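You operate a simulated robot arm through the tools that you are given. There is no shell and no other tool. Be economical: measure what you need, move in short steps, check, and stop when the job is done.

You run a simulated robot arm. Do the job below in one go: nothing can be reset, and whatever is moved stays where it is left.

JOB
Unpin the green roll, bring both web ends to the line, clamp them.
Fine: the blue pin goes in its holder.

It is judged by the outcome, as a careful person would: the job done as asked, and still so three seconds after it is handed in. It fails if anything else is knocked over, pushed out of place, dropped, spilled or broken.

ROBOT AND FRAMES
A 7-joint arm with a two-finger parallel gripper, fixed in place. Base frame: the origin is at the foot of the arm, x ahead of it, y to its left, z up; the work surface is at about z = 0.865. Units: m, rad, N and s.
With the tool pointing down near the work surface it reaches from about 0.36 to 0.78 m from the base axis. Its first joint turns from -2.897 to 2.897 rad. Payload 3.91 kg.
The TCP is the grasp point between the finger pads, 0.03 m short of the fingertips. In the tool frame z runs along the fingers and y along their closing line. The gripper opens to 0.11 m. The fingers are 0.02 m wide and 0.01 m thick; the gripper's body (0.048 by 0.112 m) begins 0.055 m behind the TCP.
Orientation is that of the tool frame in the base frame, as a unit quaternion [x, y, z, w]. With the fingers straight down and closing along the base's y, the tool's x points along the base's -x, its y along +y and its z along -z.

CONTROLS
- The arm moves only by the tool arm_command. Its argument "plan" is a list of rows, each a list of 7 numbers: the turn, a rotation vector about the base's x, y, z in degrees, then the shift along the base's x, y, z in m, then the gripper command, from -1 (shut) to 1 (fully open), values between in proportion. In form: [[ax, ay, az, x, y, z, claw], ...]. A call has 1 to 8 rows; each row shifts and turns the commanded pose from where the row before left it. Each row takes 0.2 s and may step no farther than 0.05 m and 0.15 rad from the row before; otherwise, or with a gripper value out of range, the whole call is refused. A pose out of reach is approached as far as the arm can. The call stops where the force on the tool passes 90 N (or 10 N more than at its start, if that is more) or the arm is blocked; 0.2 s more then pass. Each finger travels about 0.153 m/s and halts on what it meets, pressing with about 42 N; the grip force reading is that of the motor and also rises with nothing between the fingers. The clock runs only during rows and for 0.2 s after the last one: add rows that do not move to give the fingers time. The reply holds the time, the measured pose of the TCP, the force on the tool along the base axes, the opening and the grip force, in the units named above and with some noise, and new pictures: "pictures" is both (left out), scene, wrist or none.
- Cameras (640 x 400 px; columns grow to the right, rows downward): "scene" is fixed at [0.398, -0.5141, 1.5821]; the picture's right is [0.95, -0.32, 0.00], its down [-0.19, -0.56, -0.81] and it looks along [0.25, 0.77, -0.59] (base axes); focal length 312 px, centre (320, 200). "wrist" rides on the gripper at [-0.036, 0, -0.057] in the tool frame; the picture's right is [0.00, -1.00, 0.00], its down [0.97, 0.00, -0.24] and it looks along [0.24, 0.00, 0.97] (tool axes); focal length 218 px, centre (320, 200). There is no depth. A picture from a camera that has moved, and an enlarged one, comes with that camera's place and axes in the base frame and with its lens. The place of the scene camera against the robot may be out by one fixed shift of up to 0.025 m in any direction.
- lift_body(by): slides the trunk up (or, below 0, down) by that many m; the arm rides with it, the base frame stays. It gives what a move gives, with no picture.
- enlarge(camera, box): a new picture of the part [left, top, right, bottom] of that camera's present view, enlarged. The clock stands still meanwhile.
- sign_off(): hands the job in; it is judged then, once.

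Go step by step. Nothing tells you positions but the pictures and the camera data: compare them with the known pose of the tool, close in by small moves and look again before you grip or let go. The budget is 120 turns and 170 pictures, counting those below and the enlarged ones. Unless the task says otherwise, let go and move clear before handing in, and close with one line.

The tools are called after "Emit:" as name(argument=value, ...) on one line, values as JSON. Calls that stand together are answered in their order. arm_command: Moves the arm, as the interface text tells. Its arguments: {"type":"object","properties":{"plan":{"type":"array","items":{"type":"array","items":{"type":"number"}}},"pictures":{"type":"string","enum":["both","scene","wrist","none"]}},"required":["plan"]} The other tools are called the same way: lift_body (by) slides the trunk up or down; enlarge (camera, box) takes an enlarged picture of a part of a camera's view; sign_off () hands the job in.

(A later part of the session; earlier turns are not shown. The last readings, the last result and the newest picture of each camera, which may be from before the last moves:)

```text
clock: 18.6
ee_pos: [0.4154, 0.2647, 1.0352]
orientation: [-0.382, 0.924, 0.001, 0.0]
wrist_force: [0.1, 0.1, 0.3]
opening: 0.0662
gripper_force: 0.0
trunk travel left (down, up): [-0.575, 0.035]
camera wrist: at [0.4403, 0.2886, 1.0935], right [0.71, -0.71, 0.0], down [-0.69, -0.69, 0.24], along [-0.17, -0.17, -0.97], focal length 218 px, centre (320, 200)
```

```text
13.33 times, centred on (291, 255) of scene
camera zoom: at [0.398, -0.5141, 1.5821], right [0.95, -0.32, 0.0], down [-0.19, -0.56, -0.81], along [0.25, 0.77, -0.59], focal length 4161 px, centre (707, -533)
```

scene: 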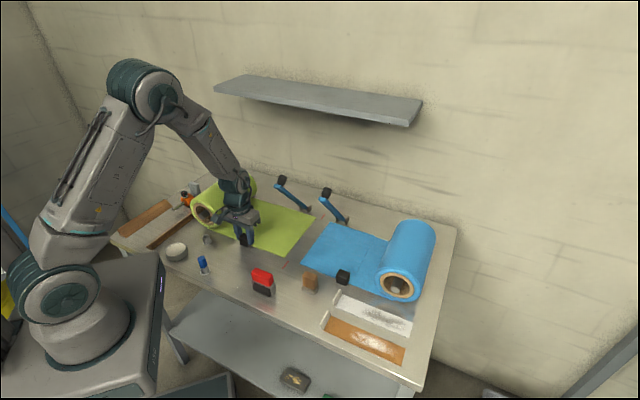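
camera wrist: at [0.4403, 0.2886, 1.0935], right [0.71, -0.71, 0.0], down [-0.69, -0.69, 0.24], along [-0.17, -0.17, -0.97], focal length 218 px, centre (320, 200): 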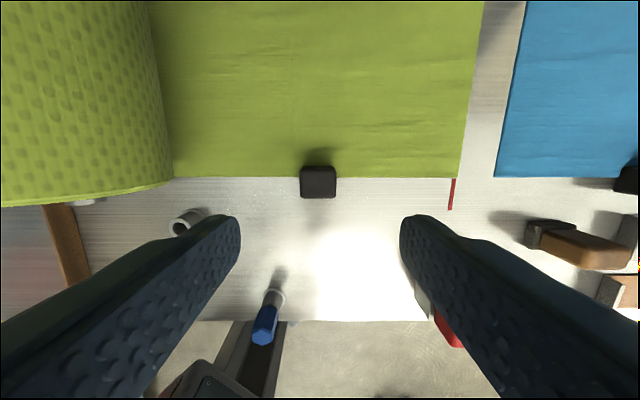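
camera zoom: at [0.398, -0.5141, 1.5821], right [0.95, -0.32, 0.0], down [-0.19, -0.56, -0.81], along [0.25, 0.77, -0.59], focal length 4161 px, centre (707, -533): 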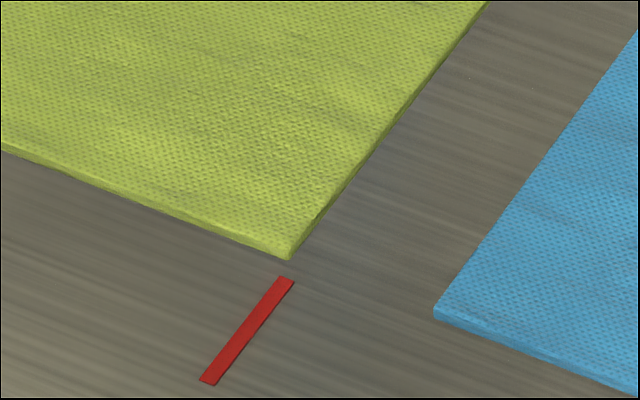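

Green's edge is flush at the mark. Now I'll move to the blue web's knob, at about s≈0.44, w≈0.484.

Emit:
arm_command(plan=[[0, 0, 0, 0.034, -0.0334, 0, 0.2], [0, 0, 0, 0.034, -0.0334, 0, 0.2], [0, 0, 0, 0.034, -0.0334, 0, 0.2], [0, 0, 0, 0.034, -0.0334, 0, 0.2], [0, 0, 0, 0.034, -0.0334, 0, 0.2], [0, 0, 0, 0.034, -0.0334, 0, 0.2], [0, 0, 0, 0.034, -0.0334, 0, 0.2]])

```text
clock: 20.2
ee_pos: [0.6531, 0.0296, 1.0344]
orientation: [-0.383, 0.924, 0.001, 0.0]
wrist_force: [-0.1, -0.7, 0.9]
opening: 0.066
gripper_force: 0.1
trunk travel left (down, up): [-0.575, 0.035]
camera wrist: at [0.679, 0.0547, 1.0938], right [0.71, -0.71, 0.0], down [-0.69, -0.69, 0.24], along [-0.17, -0.17, -0.97], focal length 218 px, centre (320, 200)
```

scene: 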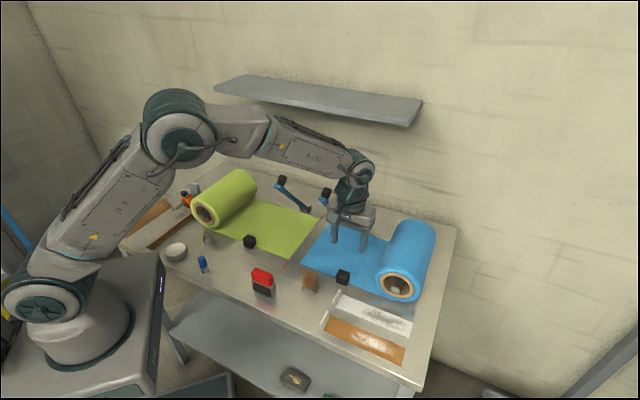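
wrist: 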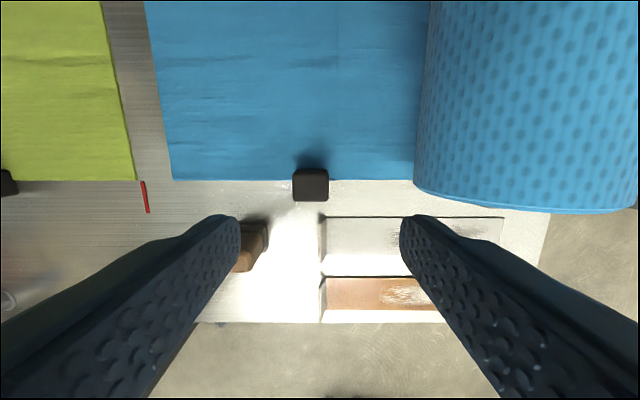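

The blue knob is at s≈0.432, w≈0.484. I'll shift and descend around it.

Emit:
arm_command(plan=[[0, 0, 0, -0.0047, 0.0075, -0.045, 0.2], [0, 0, 0, 0, 0, -0.045, 0.2], [0, 0, 0, 0, 0, -0.017, 0.2]], pictures="wrist")

```text
clock: 21.0
ee_pos: [0.6477, 0.0397, 0.9288]
orientation: [-0.382, 0.924, 0.0, 0.0]
wrist_force: [-0.2, -0.2, 0.2]
opening: 0.0659
gripper_force: 0.0
trunk travel left (down, up): [-0.575, 0.035]
camera wrist: at [0.6734, 0.0643, 0.9877], right [0.71, -0.71, 0.0], down [-0.69, -0.69, 0.24], along [-0.17, -0.17, -0.97], focal length 218 px, centre (320, 200)
```

wrist: 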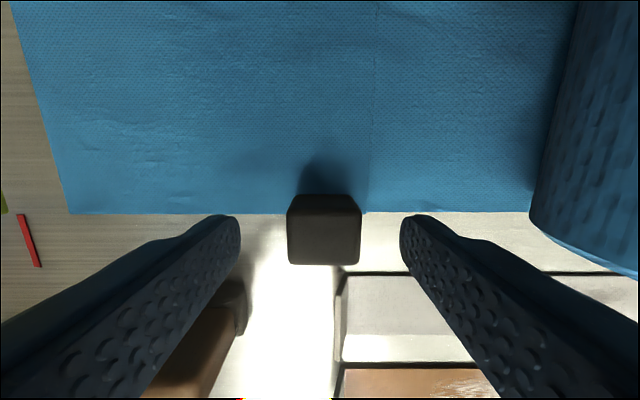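

Aligned. I'll lower and grip.

Emit:
arm_command(plan=[[0, 0, 0, 0.001, -0.001, -0.0245, 0.2], [0, 0, 0, 0, 0, 0, -1], [0, 0, 0, 0, 0, 0, -1]], pictures="wrist")

```text
clock: 21.8
ee_pos: [0.6492, 0.0409, 0.9019]
orientation: [-0.383, 0.924, 0.0, 0.0]
wrist_force: [0.0, 0.7, -7.2]
opening: 0.0338
gripper_force: 45.6
trunk travel left (down, up): [-0.575, 0.035]
camera wrist: at [0.6744, 0.064, 0.9612], right [0.71, -0.71, 0.0], down [-0.69, -0.69, 0.24], along [-0.17, -0.17, -0.97], focal length 218 px, centre (320, 200)
```

wrist: 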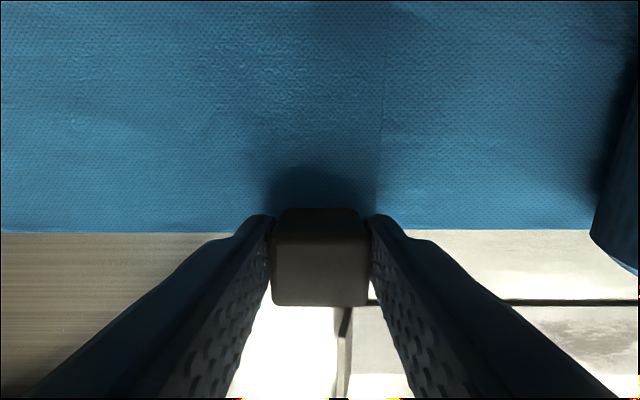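

Gripped. I'll slide it 30 mm toward the line (−s).

Emit:
arm_command(plan=[[0, 0, 0, -0.0053, 0.0053, 0, -1], [0, 0, 0, -0.0053, 0.0053, 0, -1], [0, 0, 0, -0.0053, 0.0053, 0, -1], [0, 0, 0, -0.0053, 0.0053, 0, -1]], pictures="none")

Emit:
enlarge(camera="scene", box=[275, 190, 365, 280])

```text
clock: 22.8
ee_pos: [0.6302, 0.0589, 0.9022]
orientation: [-0.383, 0.924, 0.0, 0.0]
wrist_force: [3.1, 1.7, -3.4]
opening: 0.0336
gripper_force: 45.8
trunk travel left (down, up): [-0.575, 0.035]
```

```text
4.44 times, centred on (320, 235) of scene
camera zoom: at [0.398, -0.5141, 1.5821], right [0.95, -0.32, 0.0], down [-0.19, -0.56, -0.81], along [0.25, 0.77, -0.59], focal length 1387 px, centre (320, 44)
```

zoom: 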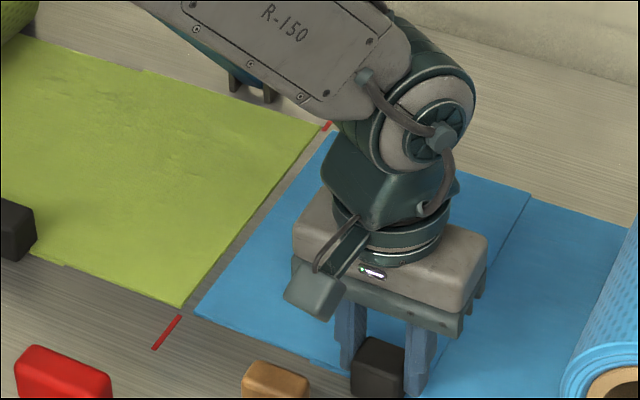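

About 9 mm is left; 5.5 mm more, then inspect.

Emit:
arm_command(plan=[[0, 0, 0, -0.002, 0.002, 0, -1], [0, 0, 0, -0.002, 0.002, 0, -1], [0, 0, 0, 0, 0, 0, -1]], pictures="none")

Emit:
enlarge(camera="scene", box=[275, 240, 307, 270])

```text
clock: 23.6
ee_pos: [0.6269, 0.0625, 0.9035]
orientation: [-0.383, 0.924, 0.001, 0.001]
wrist_force: [1.0, -0.2, -7.3]
opening: 0.0337
gripper_force: 45.3
trunk travel left (down, up): [-0.575, 0.035]
```

```text
13.33 times, centred on (291, 255) of scene
camera zoom: at [0.398, -0.5141, 1.5821], right [0.95, -0.32, 0.0], down [-0.19, -0.56, -0.81], along [0.25, 0.77, -0.59], focal length 4161 px, centre (707, -533)
```

zoom: 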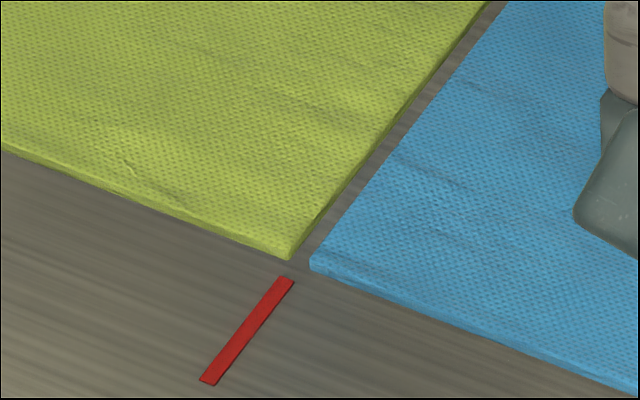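

About 3 mm off the line now. I'll push 2.5 mm more and watch force.

Emit:
arm_command(plan=[[0, 0, 0, -0.0009, 0.0009, 0, -1], [0, 0, 0, -0.0009, 0.0009, 0, -1], [0, 0, 0, 0, 0, 0, -1]], pictures="none")

Emit:
enlarge(camera="scene", box=[275, 240, 307, 270])

```text
clock: 24.4
ee_pos: [0.6245, 0.0646, 0.9028]
orientation: [-0.383, 0.924, 0.0, 0.0]
wrist_force: [2.4, 0.0, -3.5]
opening: 0.0337
gripper_force: 44.6
trunk travel left (down, up): [-0.575, 0.035]
```

```text
13.33 times, centred on (291, 255) of scene
camera zoom: at [0.398, -0.5141, 1.5821], right [0.95, -0.32, 0.0], down [-0.19, -0.56, -0.81], along [0.25, 0.77, -0.59], focal length 4161 px, centre (707, -533)
```

zoom: 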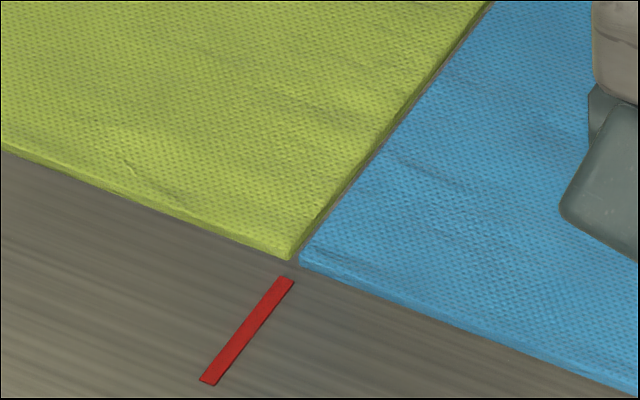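

Blue's end is at the line mark too, with only about a 2 mm gap. I'll release and rise.

Emit:
arm_command(plan=[[0, 0, 0, 0, 0, 0, -0.3], [0, 0, 0, 0, 0, 0, 0.2], [0, 0, 0, 0, 0, 0, 0.2], [0, 0, 0, 0, 0, 0.03, 0.2], [0, 0, 0, 0, 0, 0.05, 0.2], [0, 0, 0, 0, 0, 0.05, 0.2], [0, 0, 0, 0, 0, 0.05, 0], [0, 0, 0, 0, 0, 0.05, -0.5]])

Emit:
enlarge(camera="scene", box=[260, 170, 370, 280])

```text
clock: 26.2
ee_pos: [0.623, 0.0655, 1.1317]
orientation: [-0.383, 0.924, 0.0, 0.0]
wrist_force: [0.7, 0.0, -0.6]
opening: 0.0275
gripper_force: 0.1
trunk travel left (down, up): [-0.575, 0.035]
camera wrist: at [0.6481, 0.0885, 1.1906], right [0.71, -0.71, 0.0], down [-0.69, -0.69, 0.24], along [-0.17, -0.17, -0.97], focal length 218 px, centre (320, 200)
```

scene: 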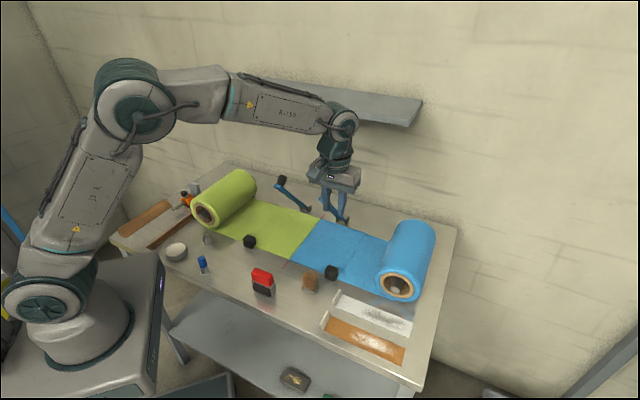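
wrist: 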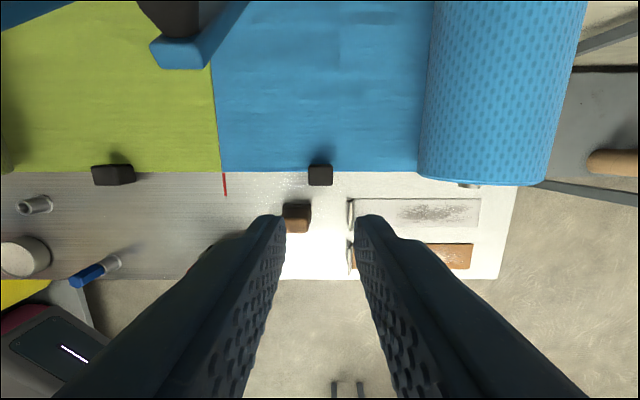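

```text
3.64 times, centred on (315, 225) of scene
camera zoom: at [0.398, -0.5141, 1.5821], right [0.95, -0.32, 0.0], down [-0.19, -0.56, -0.81], along [0.25, 0.77, -0.59], focal length 1135 px, centre (338, 109)
```

zoom: 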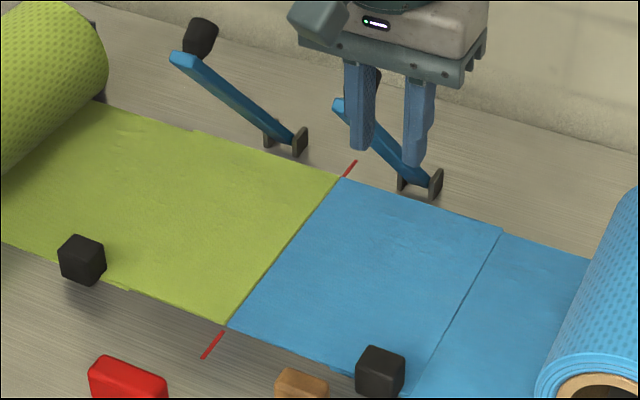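

Both web ends meet at the line. Next are the lever clamps: lever 2's tip is at about s=0.328, w=0.565, z=1.07, its pivot near w=0.707, z≈0.885, and it swings toward −w and down. I'll hover above its black knob.

Emit:
arm_command(plan=[[0, 0, 0, 0, 0, 0.045, 0], [0, 0, 0, 0.0092, 0.0412, 0.008, 0.2], [0, 0, 0, 0.0092, 0.0412, 0.004, 0.2], [0, 0, 0, 0.0092, 0.0412, 0, 0.2]])

Emit:
enlarge(camera="scene", box=[270, 130, 380, 240])

```text
clock: 27.2
ee_pos: [0.6537, 0.1906, 1.191]
orientation: [-0.383, 0.924, -0.001, 0.0]
wrist_force: [-0.5, -0.7, 0.1]
opening: 0.0659
gripper_force: 0.1
trunk travel left (down, up): [-0.575, 0.035]
camera wrist: at [0.68, 0.2144, 1.2486], right [0.71, -0.71, 0.0], down [-0.69, -0.69, 0.24], along [-0.17, -0.17, -0.97], focal length 218 px, centre (320, 200)
```

scene: 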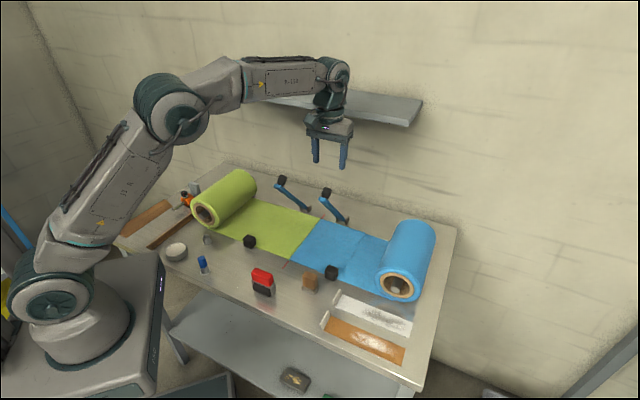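
wrist: 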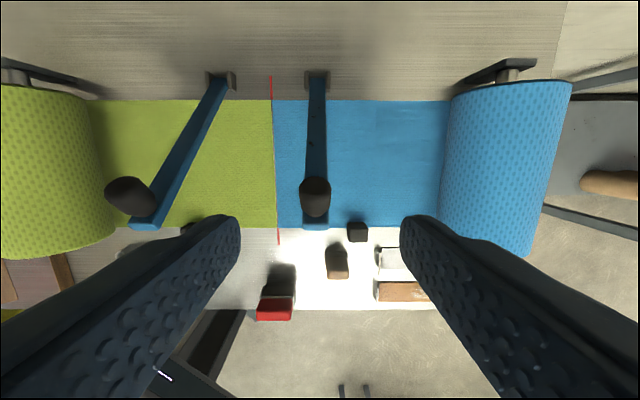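

```text
3.64 times, centred on (325, 185) of scene
camera zoom: at [0.398, -0.5141, 1.5821], right [0.95, -0.32, 0.0], down [-0.19, -0.56, -0.81], along [0.25, 0.77, -0.59], focal length 1135 px, centre (302, 254)
```

zoom: 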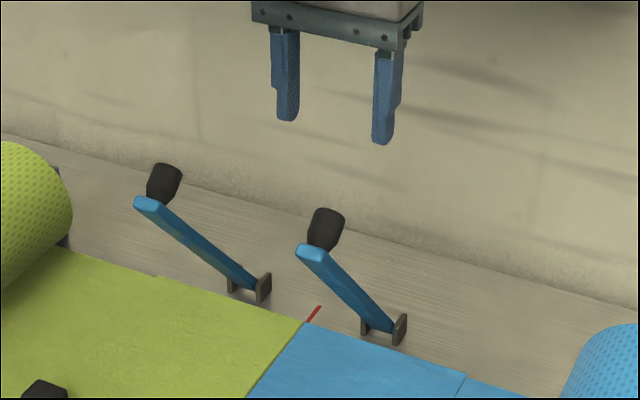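

Clear view: lever 2 lies at s≈0.3256, pivot w≈0.731; its knob is around w≈0.593, z≈1.077. I'll descend partway and check.

Emit:
arm_command(plan=[[0, 0, 0, -0.005, -0.0021, -0.045, 0.2], [0, 0, 0, 0, 0, -0.04, 0.2]])

Emit:
enlarge(camera="scene", box=[290, 160, 370, 240])

```text
clock: 27.8
ee_pos: [0.6499, 0.186, 1.1051]
orientation: [-0.383, 0.924, 0.0, 0.0]
wrist_force: [0.2, 0.2, -0.2]
opening: 0.066
gripper_force: 0.0
trunk travel left (down, up): [-0.575, 0.035]
camera wrist: at [0.6738, 0.2095, 1.1631], right [0.71, -0.71, 0.0], down [-0.69, -0.69, 0.24], along [-0.17, -0.17, -0.97], focal length 218 px, centre (320, 200)
```

scene: 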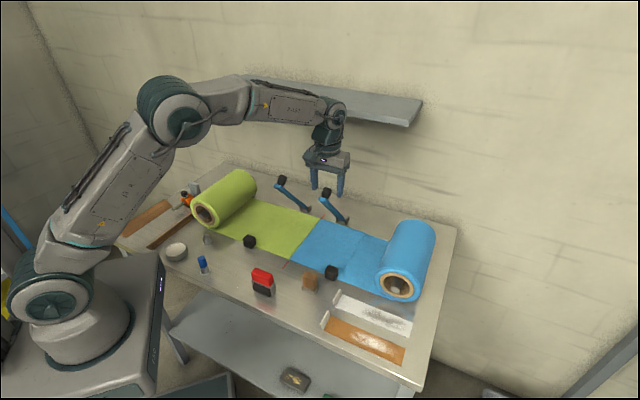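
wrist: 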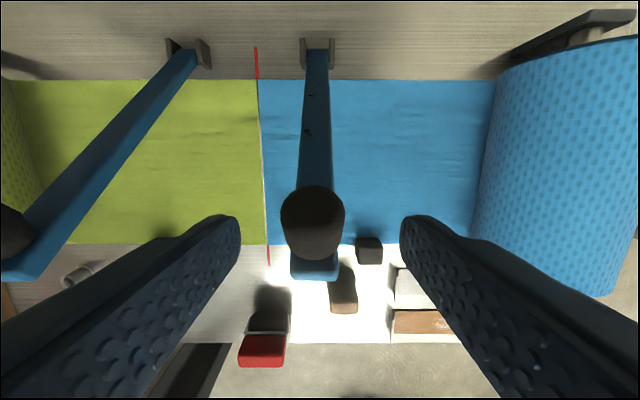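

```text
5.00 times, centred on (330, 200) of scene
camera zoom: at [0.398, -0.5141, 1.5821], right [0.95, -0.32, 0.0], down [-0.19, -0.56, -0.81], along [0.25, 0.77, -0.59], focal length 1560 px, centre (270, 200)
```

zoom: 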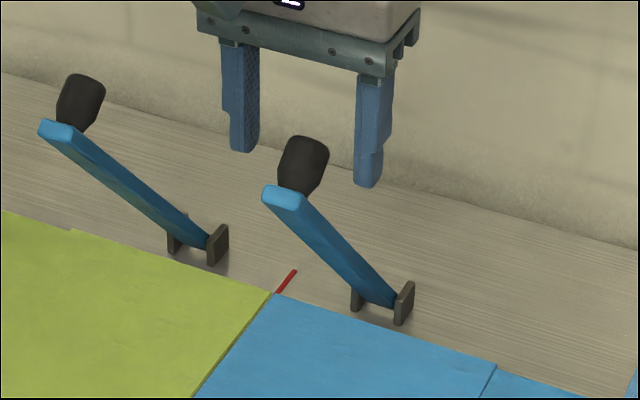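

Alignment agrees; I'll shift −2.5 mm in s, lower to z≈1.078 and grip the lever knob.

Emit:
arm_command(plan=[[0, 0, 0, -0.0013, 0.0025, -0.028, 0.2], [0, 0, 0, 0, 0, 0, -0.5], [0, 0, 0, 0, 0, 0, -1], [0, 0, 0, 0, 0, 0, -1]], pictures="wrist")

Emit:
enlarge(camera="scene", box=[290, 160, 370, 240])

```text
clock: 28.8
ee_pos: [0.6463, 0.187, 1.0753]
orientation: [-0.383, 0.924, 0.0, 0.0]
wrist_force: [3.0, -0.3, -2.7]
opening: 0.0255
gripper_force: 44.7
trunk travel left (down, up): [-0.575, 0.035]
camera wrist: at [0.6714, 0.2111, 1.134], right [0.71, -0.71, 0.0], down [-0.69, -0.69, 0.24], along [-0.17, -0.17, -0.97], focal length 218 px, centre (320, 200)
```

wrist: 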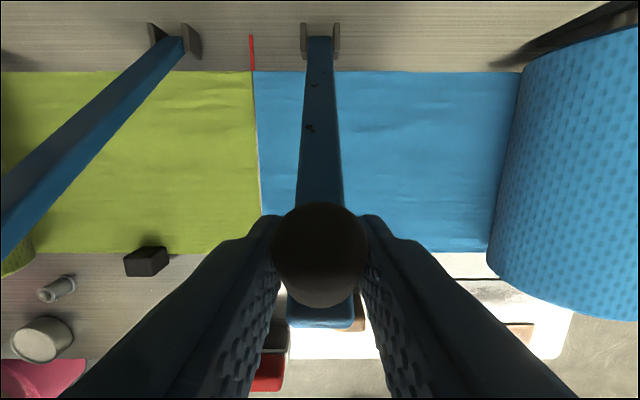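

```text
5.00 times, centred on (330, 200) of scene
camera zoom: at [0.398, -0.5141, 1.5821], right [0.95, -0.32, 0.0], down [-0.19, -0.56, -0.81], along [0.25, 0.77, -0.59], focal length 1560 px, centre (270, 200)
```

zoom: 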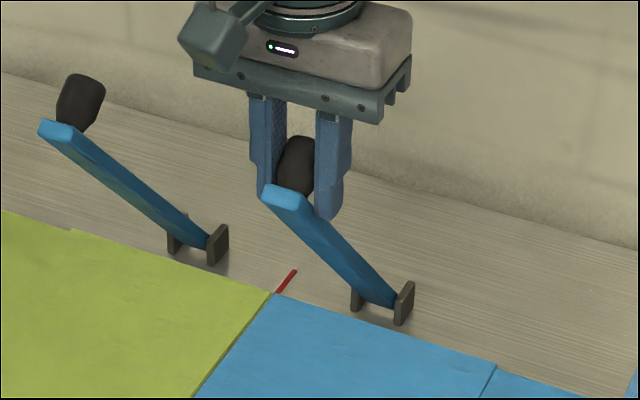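

The knob is held. I'll swing it down along the lever's arc, in the first three steps.

Emit:
arm_command(plan=[[0, 0, 0, -0.01314, -0.01314, -0.0158, -1], [0, 0, 0, -0.0119, -0.0119, -0.01767, -1], [0, 0, 0, -0.0105, -0.0105, -0.01935, -1]])

Emit:
enlarge(camera="scene", box=[290, 160, 370, 240])

```text
clock: 29.6
ee_pos: [0.6083, 0.1503, 1.0233]
orientation: [-0.382, 0.924, 0.0, 0.0]
wrist_force: [-1.3, -3.0, 8.1]
opening: 0.0251
gripper_force: 44.6
trunk travel left (down, up): [-0.575, 0.035]
camera wrist: at [0.6347, 0.1744, 1.0821], right [0.71, -0.71, 0.0], down [-0.69, -0.69, 0.24], along [-0.17, -0.17, -0.97], focal length 218 px, centre (320, 200)
```

scene: 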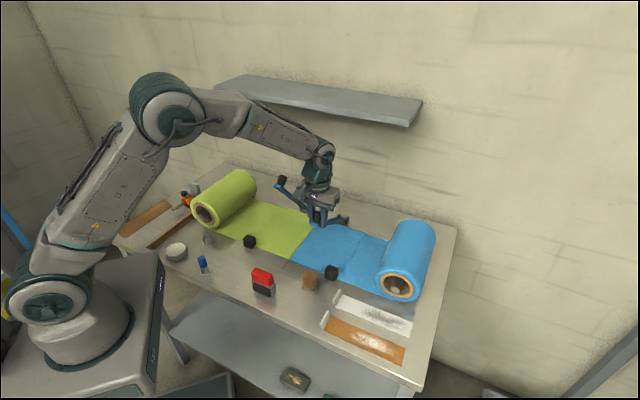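
wrist: 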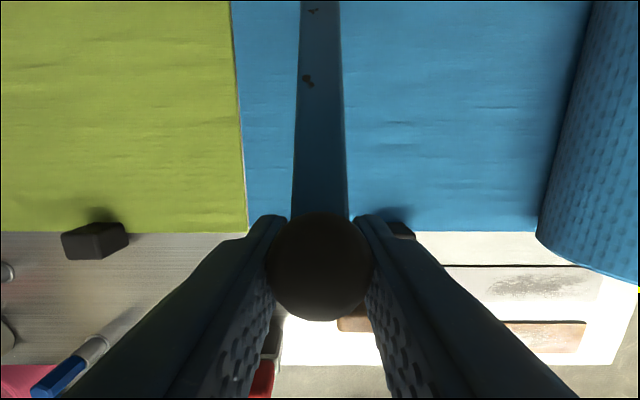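

```text
5.00 times, centred on (330, 200) of scene
camera zoom: at [0.398, -0.5141, 1.5821], right [0.95, -0.32, 0.0], down [-0.19, -0.56, -0.81], along [0.25, 0.77, -0.59], focal length 1560 px, centre (270, 200)
```

zoom: 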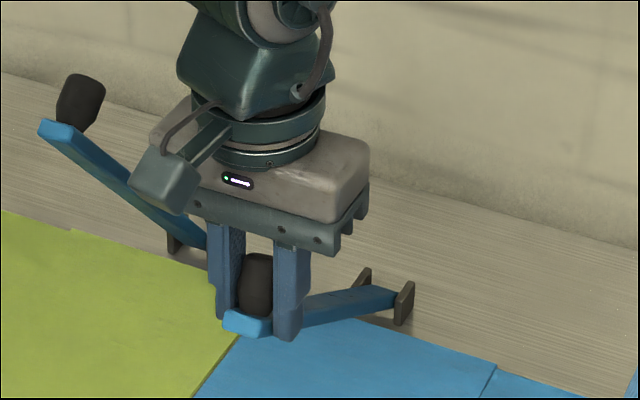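

Following nicely with low force. Continuing the arc.

Emit:
arm_command(plan=[[0, 0, 0, -0.00905, -0.00905, -0.02077, -1], [0, 0, 0, -0.00745, -0.00745, -0.022, -1], [0, 0, 0, -0.00578, -0.00578, -0.02298, -1]])

Emit:
enlarge(camera="scene", box=[280, 180, 360, 260])

```text
clock: 30.4
ee_pos: [0.5867, 0.1282, 0.9581]
orientation: [-0.383, 0.924, 0.0, -0.001]
wrist_force: [1.9, -11.8, 7.2]
opening: 0.0256
gripper_force: 45.4
trunk travel left (down, up): [-0.575, 0.035]
camera wrist: at [0.6119, 0.1517, 1.0172], right [0.71, -0.71, 0.0], down [-0.69, -0.69, 0.24], along [-0.17, -0.17, -0.97], focal length 218 px, centre (320, 200)
```

scene: 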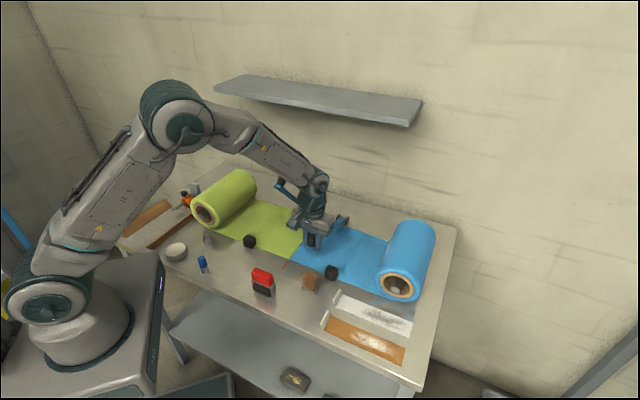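
wrist: 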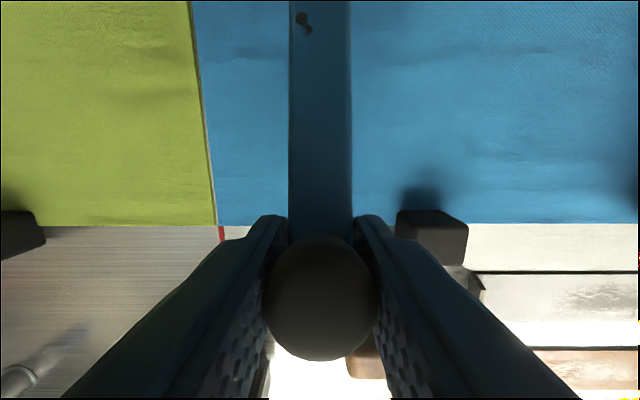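

```text
5.00 times, centred on (320, 220) of scene
camera zoom: at [0.398, -0.5141, 1.5821], right [0.95, -0.32, 0.0], down [-0.19, -0.56, -0.81], along [0.25, 0.77, -0.59], focal length 1560 px, centre (320, 100)
```

zoom: 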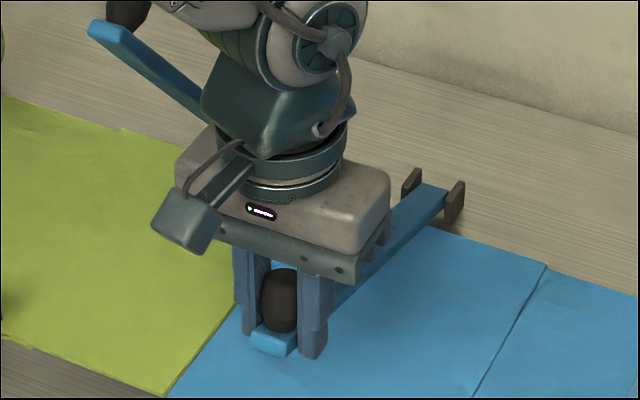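

Two more arc steps to close, watching the force.

Emit:
arm_command(plan=[[0, 0, 0, -0.003, -0.003, -0.016, -1], [0, 0, 0, -0.0015, -0.0015, -0.012, -1], [0, 0, 0, 0, 0, 0, -1]])

Emit:
enlarge(camera="scene", box=[280, 190, 360, 270])

```text
clock: 31.2
ee_pos: [0.5809, 0.1211, 0.9296]
orientation: [-0.383, 0.924, 0.0, 0.0]
wrist_force: [-2.3, -23.0, 7.3]
opening: 0.0254
gripper_force: 45.2
trunk travel left (down, up): [-0.575, 0.035]
camera wrist: at [0.6067, 0.1464, 0.9879], right [0.71, -0.71, 0.0], down [-0.69, -0.69, 0.24], along [-0.17, -0.17, -0.97], focal length 218 px, centre (320, 200)
```

scene: 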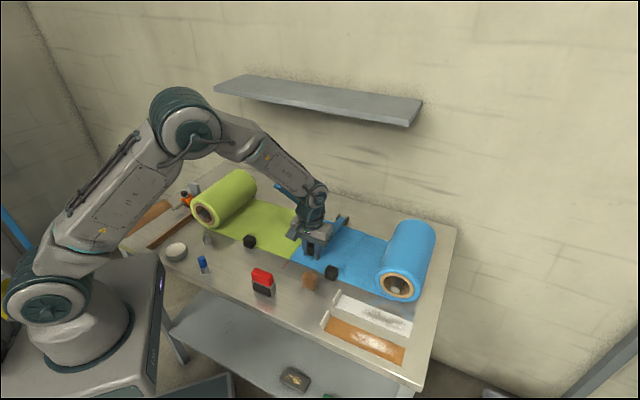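
wrist: 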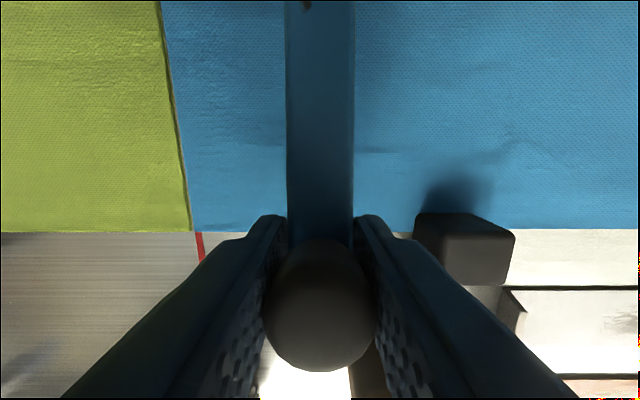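

```text
5.00 times, centred on (320, 230) of scene
camera zoom: at [0.398, -0.5141, 1.5821], right [0.95, -0.32, 0.0], down [-0.19, -0.56, -0.81], along [0.25, 0.77, -0.59], focal length 1560 px, centre (320, 50)
```

zoom: 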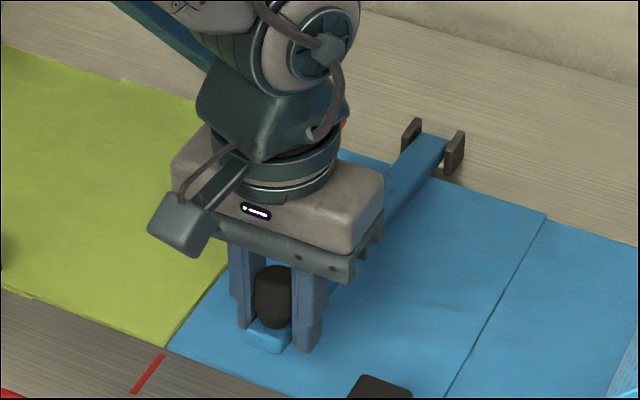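

The lever is nearly flat. Easing the side load, I'll press the last bit until it meets the web.

Emit:
arm_command(plan=[[0, 0, 0, -0.0007, -0.002, -0.007, -1], [0, 0, 0, 0, -0.0007, -0.007, -1], [0, 0, 0, 0, 0, -0.004, -1], [0, 0, 0, 0, 0, 0, -1]], pictures="wrist")

Emit:
enlarge(camera="scene", box=[280, 190, 360, 270])

```text
clock: 32.2
ee_pos: [0.5811, 0.121, 0.9113]
orientation: [-0.384, 0.923, 0.001, 0.0]
wrist_force: [-8.2, -21.1, 6.8]
opening: 0.0254
gripper_force: 45.1
trunk travel left (down, up): [-0.575, 0.035]
camera wrist: at [0.6056, 0.1453, 0.9707], right [0.71, -0.71, 0.0], down [-0.69, -0.69, 0.24], along [-0.17, -0.17, -0.97], focal length 218 px, centre (320, 200)
```

wrist: 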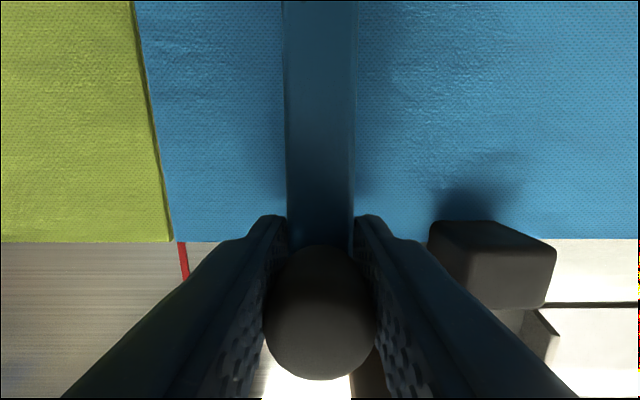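

```text
5.00 times, centred on (320, 230) of scene
camera zoom: at [0.398, -0.5141, 1.5821], right [0.95, -0.32, 0.0], down [-0.19, -0.56, -0.81], along [0.25, 0.77, -0.59], focal length 1560 px, centre (320, 50)
```

zoom: 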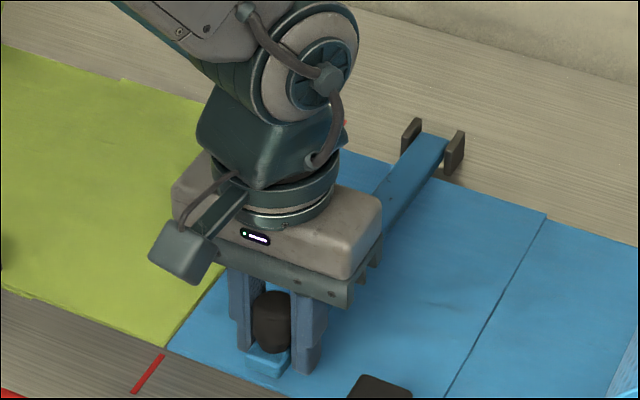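

Lever 2 is about level. I'll let go, rise, close the fingers and press on the knob's top to be sure it is fully down.

Emit:
arm_command(plan=[[0, 0, 0, 0, 0, 0, -0.2], [0, 0, 0, 0, 0, 0, 0.0], [0, 0, 0, 0, 0, 0.04, 0.0], [0, 0, 0, 0, 0, 0.05, 0.0], [0, 0, 0, 0, 0, 0, -1], [0, 0, 0, 0, 0, 0, -1]], pictures="wrist")

Emit:
enlarge(camera="scene", box=[280, 190, 360, 270])

```text
clock: 33.6
ee_pos: [0.5812, 0.123, 1.0046]
orientation: [-0.383, 0.924, 0.0, 0.0]
wrist_force: [0.6, -0.5, 0.7]
opening: 0.0
gripper_force: 37.5
trunk travel left (down, up): [-0.575, 0.035]
camera wrist: at [0.6053, 0.1466, 1.0625], right [0.71, -0.71, 0.0], down [-0.69, -0.69, 0.24], along [-0.17, -0.17, -0.97], focal length 218 px, centre (320, 200)
```

wrist: 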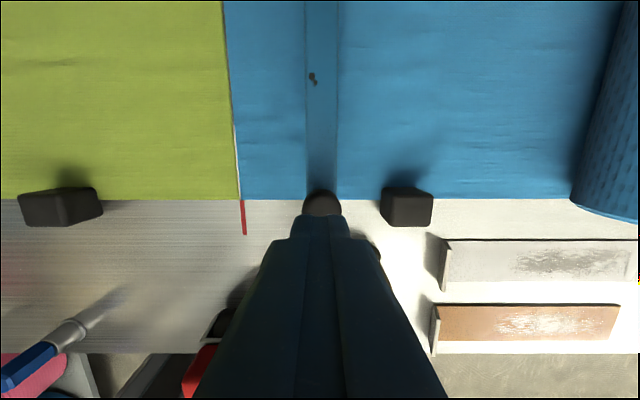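

```text
5.00 times, centred on (320, 230) of scene
camera zoom: at [0.398, -0.5141, 1.5821], right [0.95, -0.32, 0.0], down [-0.19, -0.56, -0.81], along [0.25, 0.77, -0.59], focal length 1560 px, centre (320, 50)
```

zoom: 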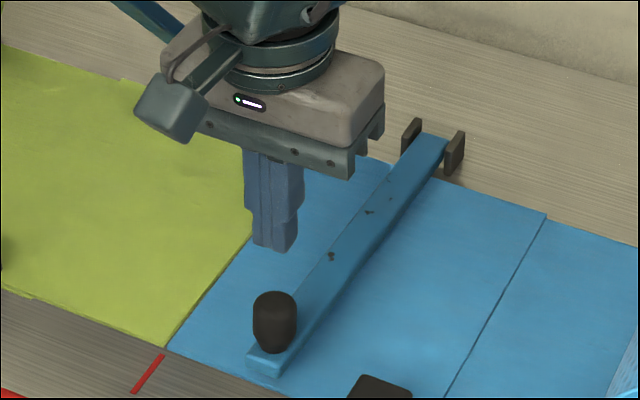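

The lever stays down. I'll press slowly on the knob top.

Emit:
arm_command(plan=[[0, 0, 0, 0.0005, 0.0005, -0.02, -1], [0, 0, 0, 0, 0, -0.008, -1], [0, 0, 0, 0, 0, -0.006, -1], [0, 0, 0, 0, 0, -0.004, -1]], pictures="none")

Emit:
enlarge(camera="scene", box=[280, 190, 360, 270])

```text
clock: 34.6
ee_pos: [0.5823, 0.1244, 0.9642]
orientation: [-0.383, 0.924, 0.0, 0.0]
wrist_force: [-0.1, -0.1, 0.7]
opening: 0.0001
gripper_force: 37.6
trunk travel left (down, up): [-0.575, 0.035]
```

```text
5.00 times, centred on (320, 230) of scene
camera zoom: at [0.398, -0.5141, 1.5821], right [0.95, -0.32, 0.0], down [-0.19, -0.56, -0.81], along [0.25, 0.77, -0.59], focal length 1560 px, centre (320, 50)
```

zoom: 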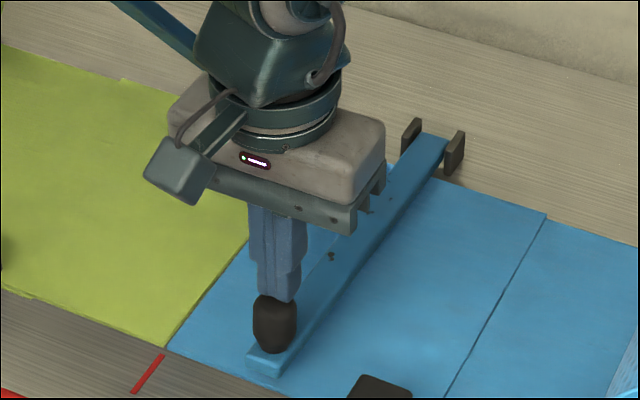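

Emit:
arm_command(plan=[[0, 0, 0, 0, 0, -0.005, -1], [0, 0, 0, 0, 0, -0.004, -1], [0, 0, 0, 0, 0, -0.004, -1], [0, 0, 0, 0, 0, -0.003, -1], [0, 0, 0, 0, 0, 0, -1]], pictures="none")

Emit:
enlarge(camera="scene", box=[280, 190, 360, 270])

```text
clock: 35.8
ee_pos: [0.582, 0.1245, 0.9461]
orientation: [-0.383, 0.924, 0.0, 0.0]
wrist_force: [0.8, 0.5, 0.5]
opening: 0.0
gripper_force: 38.0
trunk travel left (down, up): [-0.575, 0.035]
```

```text
5.00 times, centred on (320, 230) of scene
camera zoom: at [0.398, -0.5141, 1.5821], right [0.95, -0.32, 0.0], down [-0.19, -0.56, -0.81], along [0.25, 0.77, -0.59], focal length 1560 px, centre (320, 50)
```

zoom: 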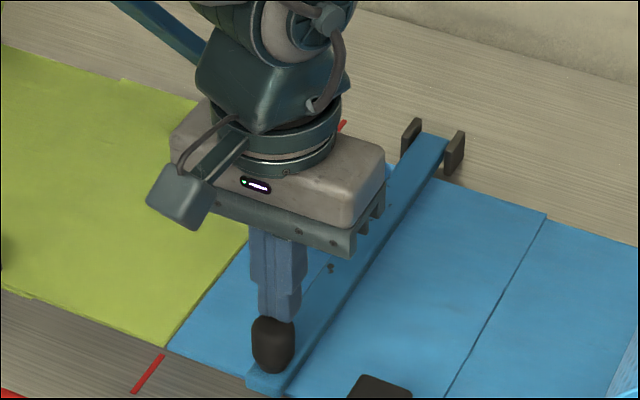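

The lever is still travelling down with little force. I'll keep pressing.

Emit:
arm_command(plan=[[0, 0, 0, 0, 0, -0.004, -1], [0, 0, 0, 0, 0, -0.004, -1], [0, 0, 0, 0, 0, -0.004, -1], [0, 0, 0, 0, 0, -0.003, -1], [0, 0, 0, 0, 0, 0, -1]], pictures="none")

Emit:
enlarge(camera="scene", box=[280, 190, 360, 270])

```text
clock: 37.0
ee_pos: [0.5815, 0.1239, 0.9408]
orientation: [-0.382, 0.924, -0.001, 0.008]
wrist_force: [-3.9, 1.4, 69.5]
opening: 0.0
gripper_force: 37.7
trunk travel left (down, up): [-0.575, 0.035]
```

```text
5.00 times, centred on (320, 230) of scene
camera zoom: at [0.398, -0.5141, 1.5821], right [0.95, -0.32, 0.0], down [-0.19, -0.56, -0.81], along [0.25, 0.77, -0.59], focal length 1560 px, centre (320, 50)
```

zoom: 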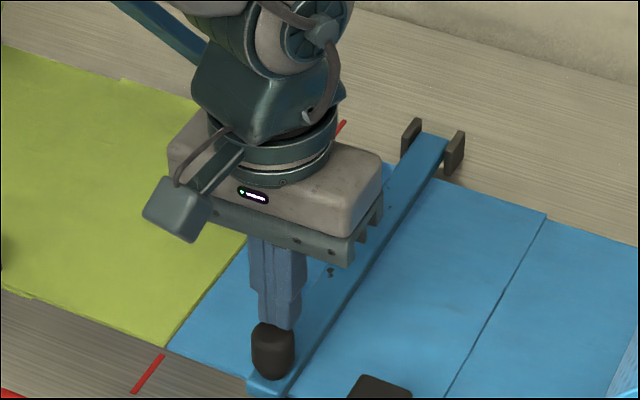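

Lever 2 is firmly down (69 N solid contact). I'll rise, then go over to lever 1's knob.

Emit:
arm_command(plan=[[0, 0, 0, 0, 0, 0.05, -1], [0, 0, 0, 0, 0, 0.05, -1], [0, 0, 0, 0, 0, 0.05, -1], [0, 0, 0, 0, 0, 0.05, -0.5], [0, 0, 0, 0, 0, 0.05, 0], [0, 0, 0, -0.0096, 0.0425, 0.01, 0.2], [0, 0, 0, -0.0096, 0.0425, 0, 0.2]], pictures="scene")

Emit:
arm_command(plan=[[0, 0, 0, -0.0096, 0.0425, 0, 0.2], [0, 0, 0, -0.0096, 0.0425, 0, 0.2]], pictures="both")

```text
clock: 38.6
ee_pos: [0.5628, 0.2122, 1.1903]
orientation: [-0.384, 0.923, -0.001, -0.001]
wrist_force: [0.4, 1.1, 0.2]
opening: 0.0661
gripper_force: 0.0
trunk travel left (down, up): [-0.575, 0.035]
```

scene: 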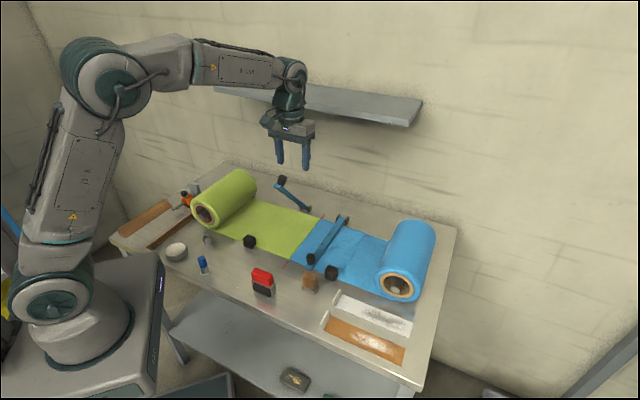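

```text
clock: 39.2
ee_pos: [0.5435, 0.2952, 1.1916]
orientation: [-0.383, 0.924, -0.001, -0.001]
wrist_force: [-0.1, 0.3, -0.4]
opening: 0.0657
gripper_force: 0.0
trunk travel left (down, up): [-0.575, 0.035]
camera wrist: at [0.5687, 0.319, 1.2506], right [0.71, -0.71, 0.0], down [-0.69, -0.69, 0.24], along [-0.17, -0.17, -0.97], focal length 218 px, centre (320, 200)
```

scene: 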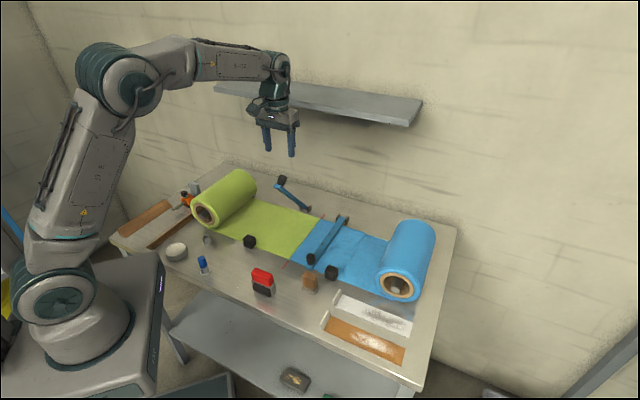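
wrist: 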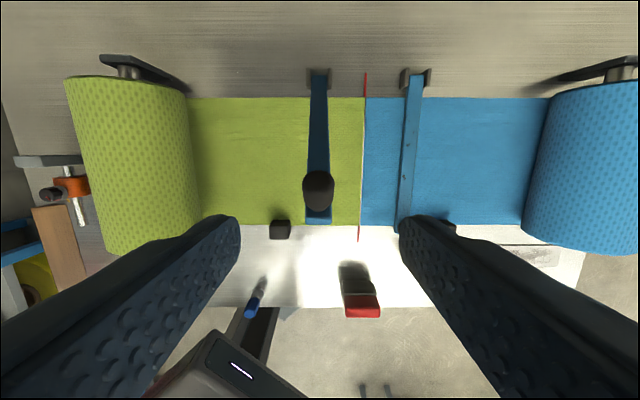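

Lever 2 is lying flat across the blue web. I'm centred over lever 1's knob, so I'll descend and grip the same way.

Emit:
arm_command(plan=[[0, 0, 0, -0.0028, -0.0028, -0.045, 0.2], [0, 0, 0, 0, 0, -0.045, 0.2], [0, 0, 0, 0, 0, -0.026, 0.2], [0, 0, 0, 0, 0, 0, -0.5], [0, 0, 0, 0, 0, 0, -1], [0, 0, 0, 0, 0, 0, -1]], pictures="wrist")

Emit:
enlarge(camera="scene", box=[250, 150, 330, 230])

```text
clock: 40.6
ee_pos: [0.54, 0.2928, 1.0756]
orientation: [-0.384, 0.924, 0.001, -0.001]
wrist_force: [-11.0, 10.6, -4.0]
opening: 0.0252
gripper_force: 45.5
trunk travel left (down, up): [-0.575, 0.035]
camera wrist: at [0.5643, 0.3161, 1.1344], right [0.71, -0.71, 0.0], down [-0.68, -0.69, 0.24], along [-0.17, -0.17, -0.97], focal length 218 px, centre (320, 200)
```

wrist: 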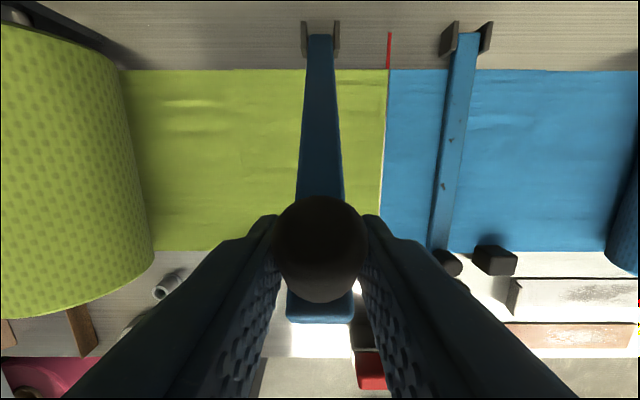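

```text
5.00 times, centred on (290, 190) of scene
camera zoom: at [0.398, -0.5141, 1.5821], right [0.95, -0.32, 0.0], down [-0.19, -0.56, -0.81], along [0.25, 0.77, -0.59], focal length 1560 px, centre (470, 250)
```

zoom: 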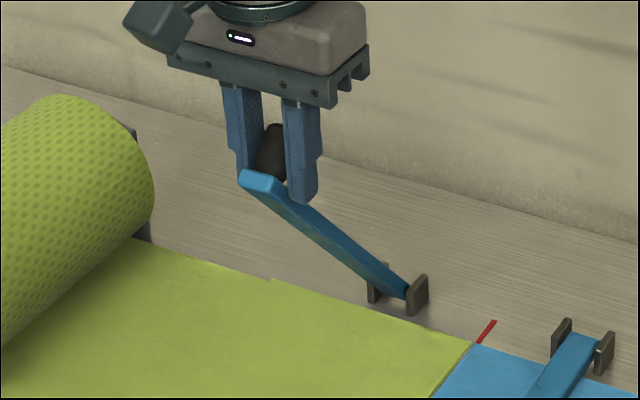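

Gripped identically. I'll apply the same arc, with a small s correction to relieve side load.

Emit:
arm_command(plan=[[0, 0, 0, -0.0139, -0.0124, -0.0158, -1], [0, 0, 0, -0.0121, -0.0117, -0.01767, -1], [0, 0, 0, -0.0105, -0.0105, -0.01935, -1]], pictures="none")

Emit:
arm_command(plan=[[0, 0, 0, -0.0093, -0.0093, -0.02077, -1], [0, 0, 0, -0.0078, -0.0078, -0.022, -1], [0, 0, 0, -0.0062, -0.0062, -0.02298, -1]])

```text
clock: 41.4
ee_pos: [0.5034, 0.2554, 1.0258]
orientation: [-0.383, 0.924, -0.001, 0.0]
wrist_force: [-12.8, 7.7, 10.4]
opening: 0.0255
gripper_force: 44.8
trunk travel left (down, up): [-0.575, 0.035]
```

```text
clock: 42.2
ee_pos: [0.4788, 0.2319, 0.9583]
orientation: [-0.383, 0.924, -0.001, 0.0]
wrist_force: [-8.2, 3.5, 4.8]
opening: 0.0258
gripper_force: 45.1
trunk travel left (down, up): [-0.575, 0.035]
camera wrist: at [0.5044, 0.2563, 1.0165], right [0.71, -0.71, 0.0], down [-0.69, -0.69, 0.24], along [-0.17, -0.17, -0.97], focal length 218 px, centre (320, 200)
```

scene: 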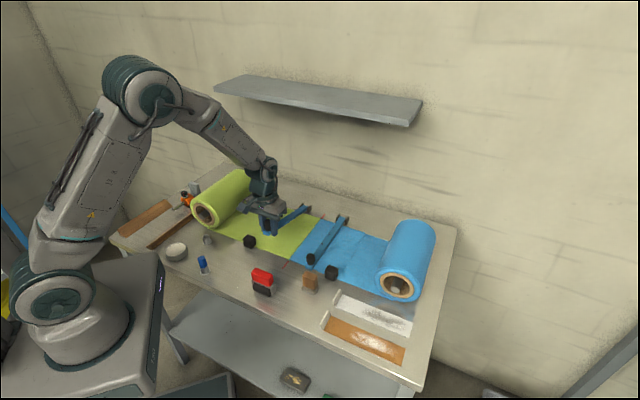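
wrist: 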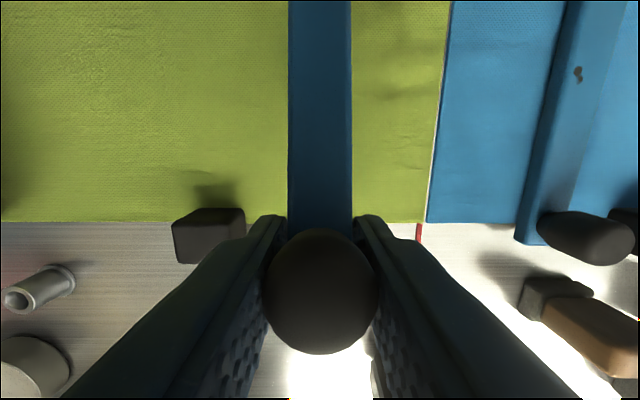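

Going well. I'll finish the arc, then release, rise and close the fingers.

Emit:
arm_command(plan=[[0, 0, 0, -0.0035, -0.003, -0.016, -1], [0, 0, 0, -0.002, -0.0015, -0.012, -1], [0, 0, 0, -0.001, -0.0005, -0.007, -1], [0, 0, 0, -0.0005, 0, -0.007, -1], [0, 0, 0, 0, 0, 0, -1]], pictures="none")

Emit:
arm_command(plan=[[0, 0, 0, 0, 0, 0, -0.2], [0, 0, 0, 0, 0, 0, 0.0], [0, 0, 0, 0, 0, 0.04, 0.0], [0, 0, 0, 0, 0, 0.05, 0.0], [0, 0, 0, 0, 0, 0, -1], [0, 0, 0, 0, 0, 0, -1]], pictures="both")

```text
clock: 43.4
ee_pos: [0.4734, 0.2261, 0.9164]
orientation: [-0.381, 0.924, 0.0, 0.0]
wrist_force: [-12.6, -11.3, 6.6]
opening: 0.0252
gripper_force: 45.1
trunk travel left (down, up): [-0.575, 0.035]
```

```text
clock: 44.8
ee_pos: [0.4739, 0.2284, 1.0061]
orientation: [-0.383, 0.924, 0.0, 0.0]
wrist_force: [-0.1, -0.3, 0.2]
opening: 0.0
gripper_force: 37.6
trunk travel left (down, up): [-0.575, 0.035]
camera wrist: at [0.4996, 0.252, 1.0657], right [0.71, -0.71, 0.0], down [-0.69, -0.69, 0.24], along [-0.17, -0.17, -0.97], focal length 218 px, centre (320, 200)
```

scene: 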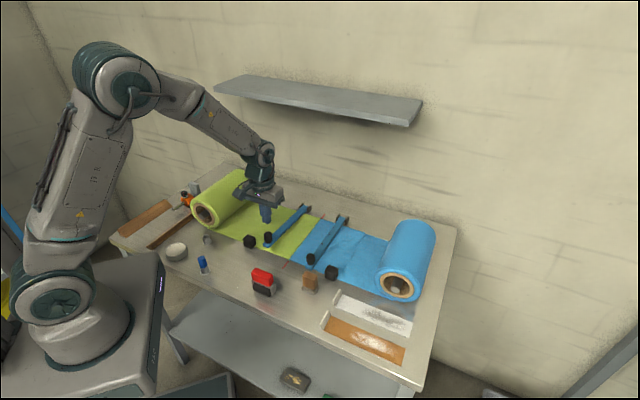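
wrist: 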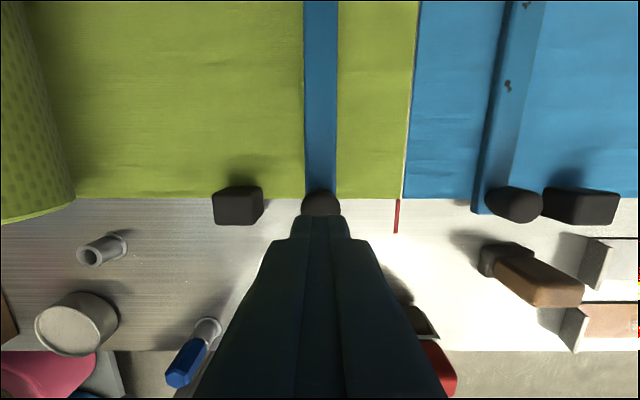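

Lever 1 stays down. I'll press its knob top until contact is solid.

Emit:
arm_command(plan=[[0, 0, 0, 0.0005, 0.0005, -0.03, -1], [0, 0, 0, 0, 0, -0.015, -1], [0, 0, 0, 0, 0, -0.01, -1], [0, 0, 0, 0, 0, -0.006, -1], [0, 0, 0, 0, 0, -0.005, -1], [0, 0, 0, 0, 0, -0.004, -1], [0, 0, 0, 0, 0, 0, -1]], pictures="scene")

```text
clock: 46.4
ee_pos: [0.4744, 0.2283, 0.9422]
orientation: [-0.382, 0.924, 0.0, 0.006]
wrist_force: [-3.3, -0.7, 61.4]
opening: 0.0001
gripper_force: 37.7
trunk travel left (down, up): [-0.575, 0.035]
```

scene: 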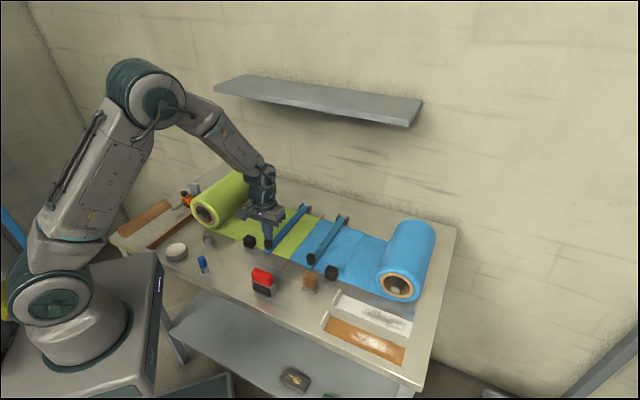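

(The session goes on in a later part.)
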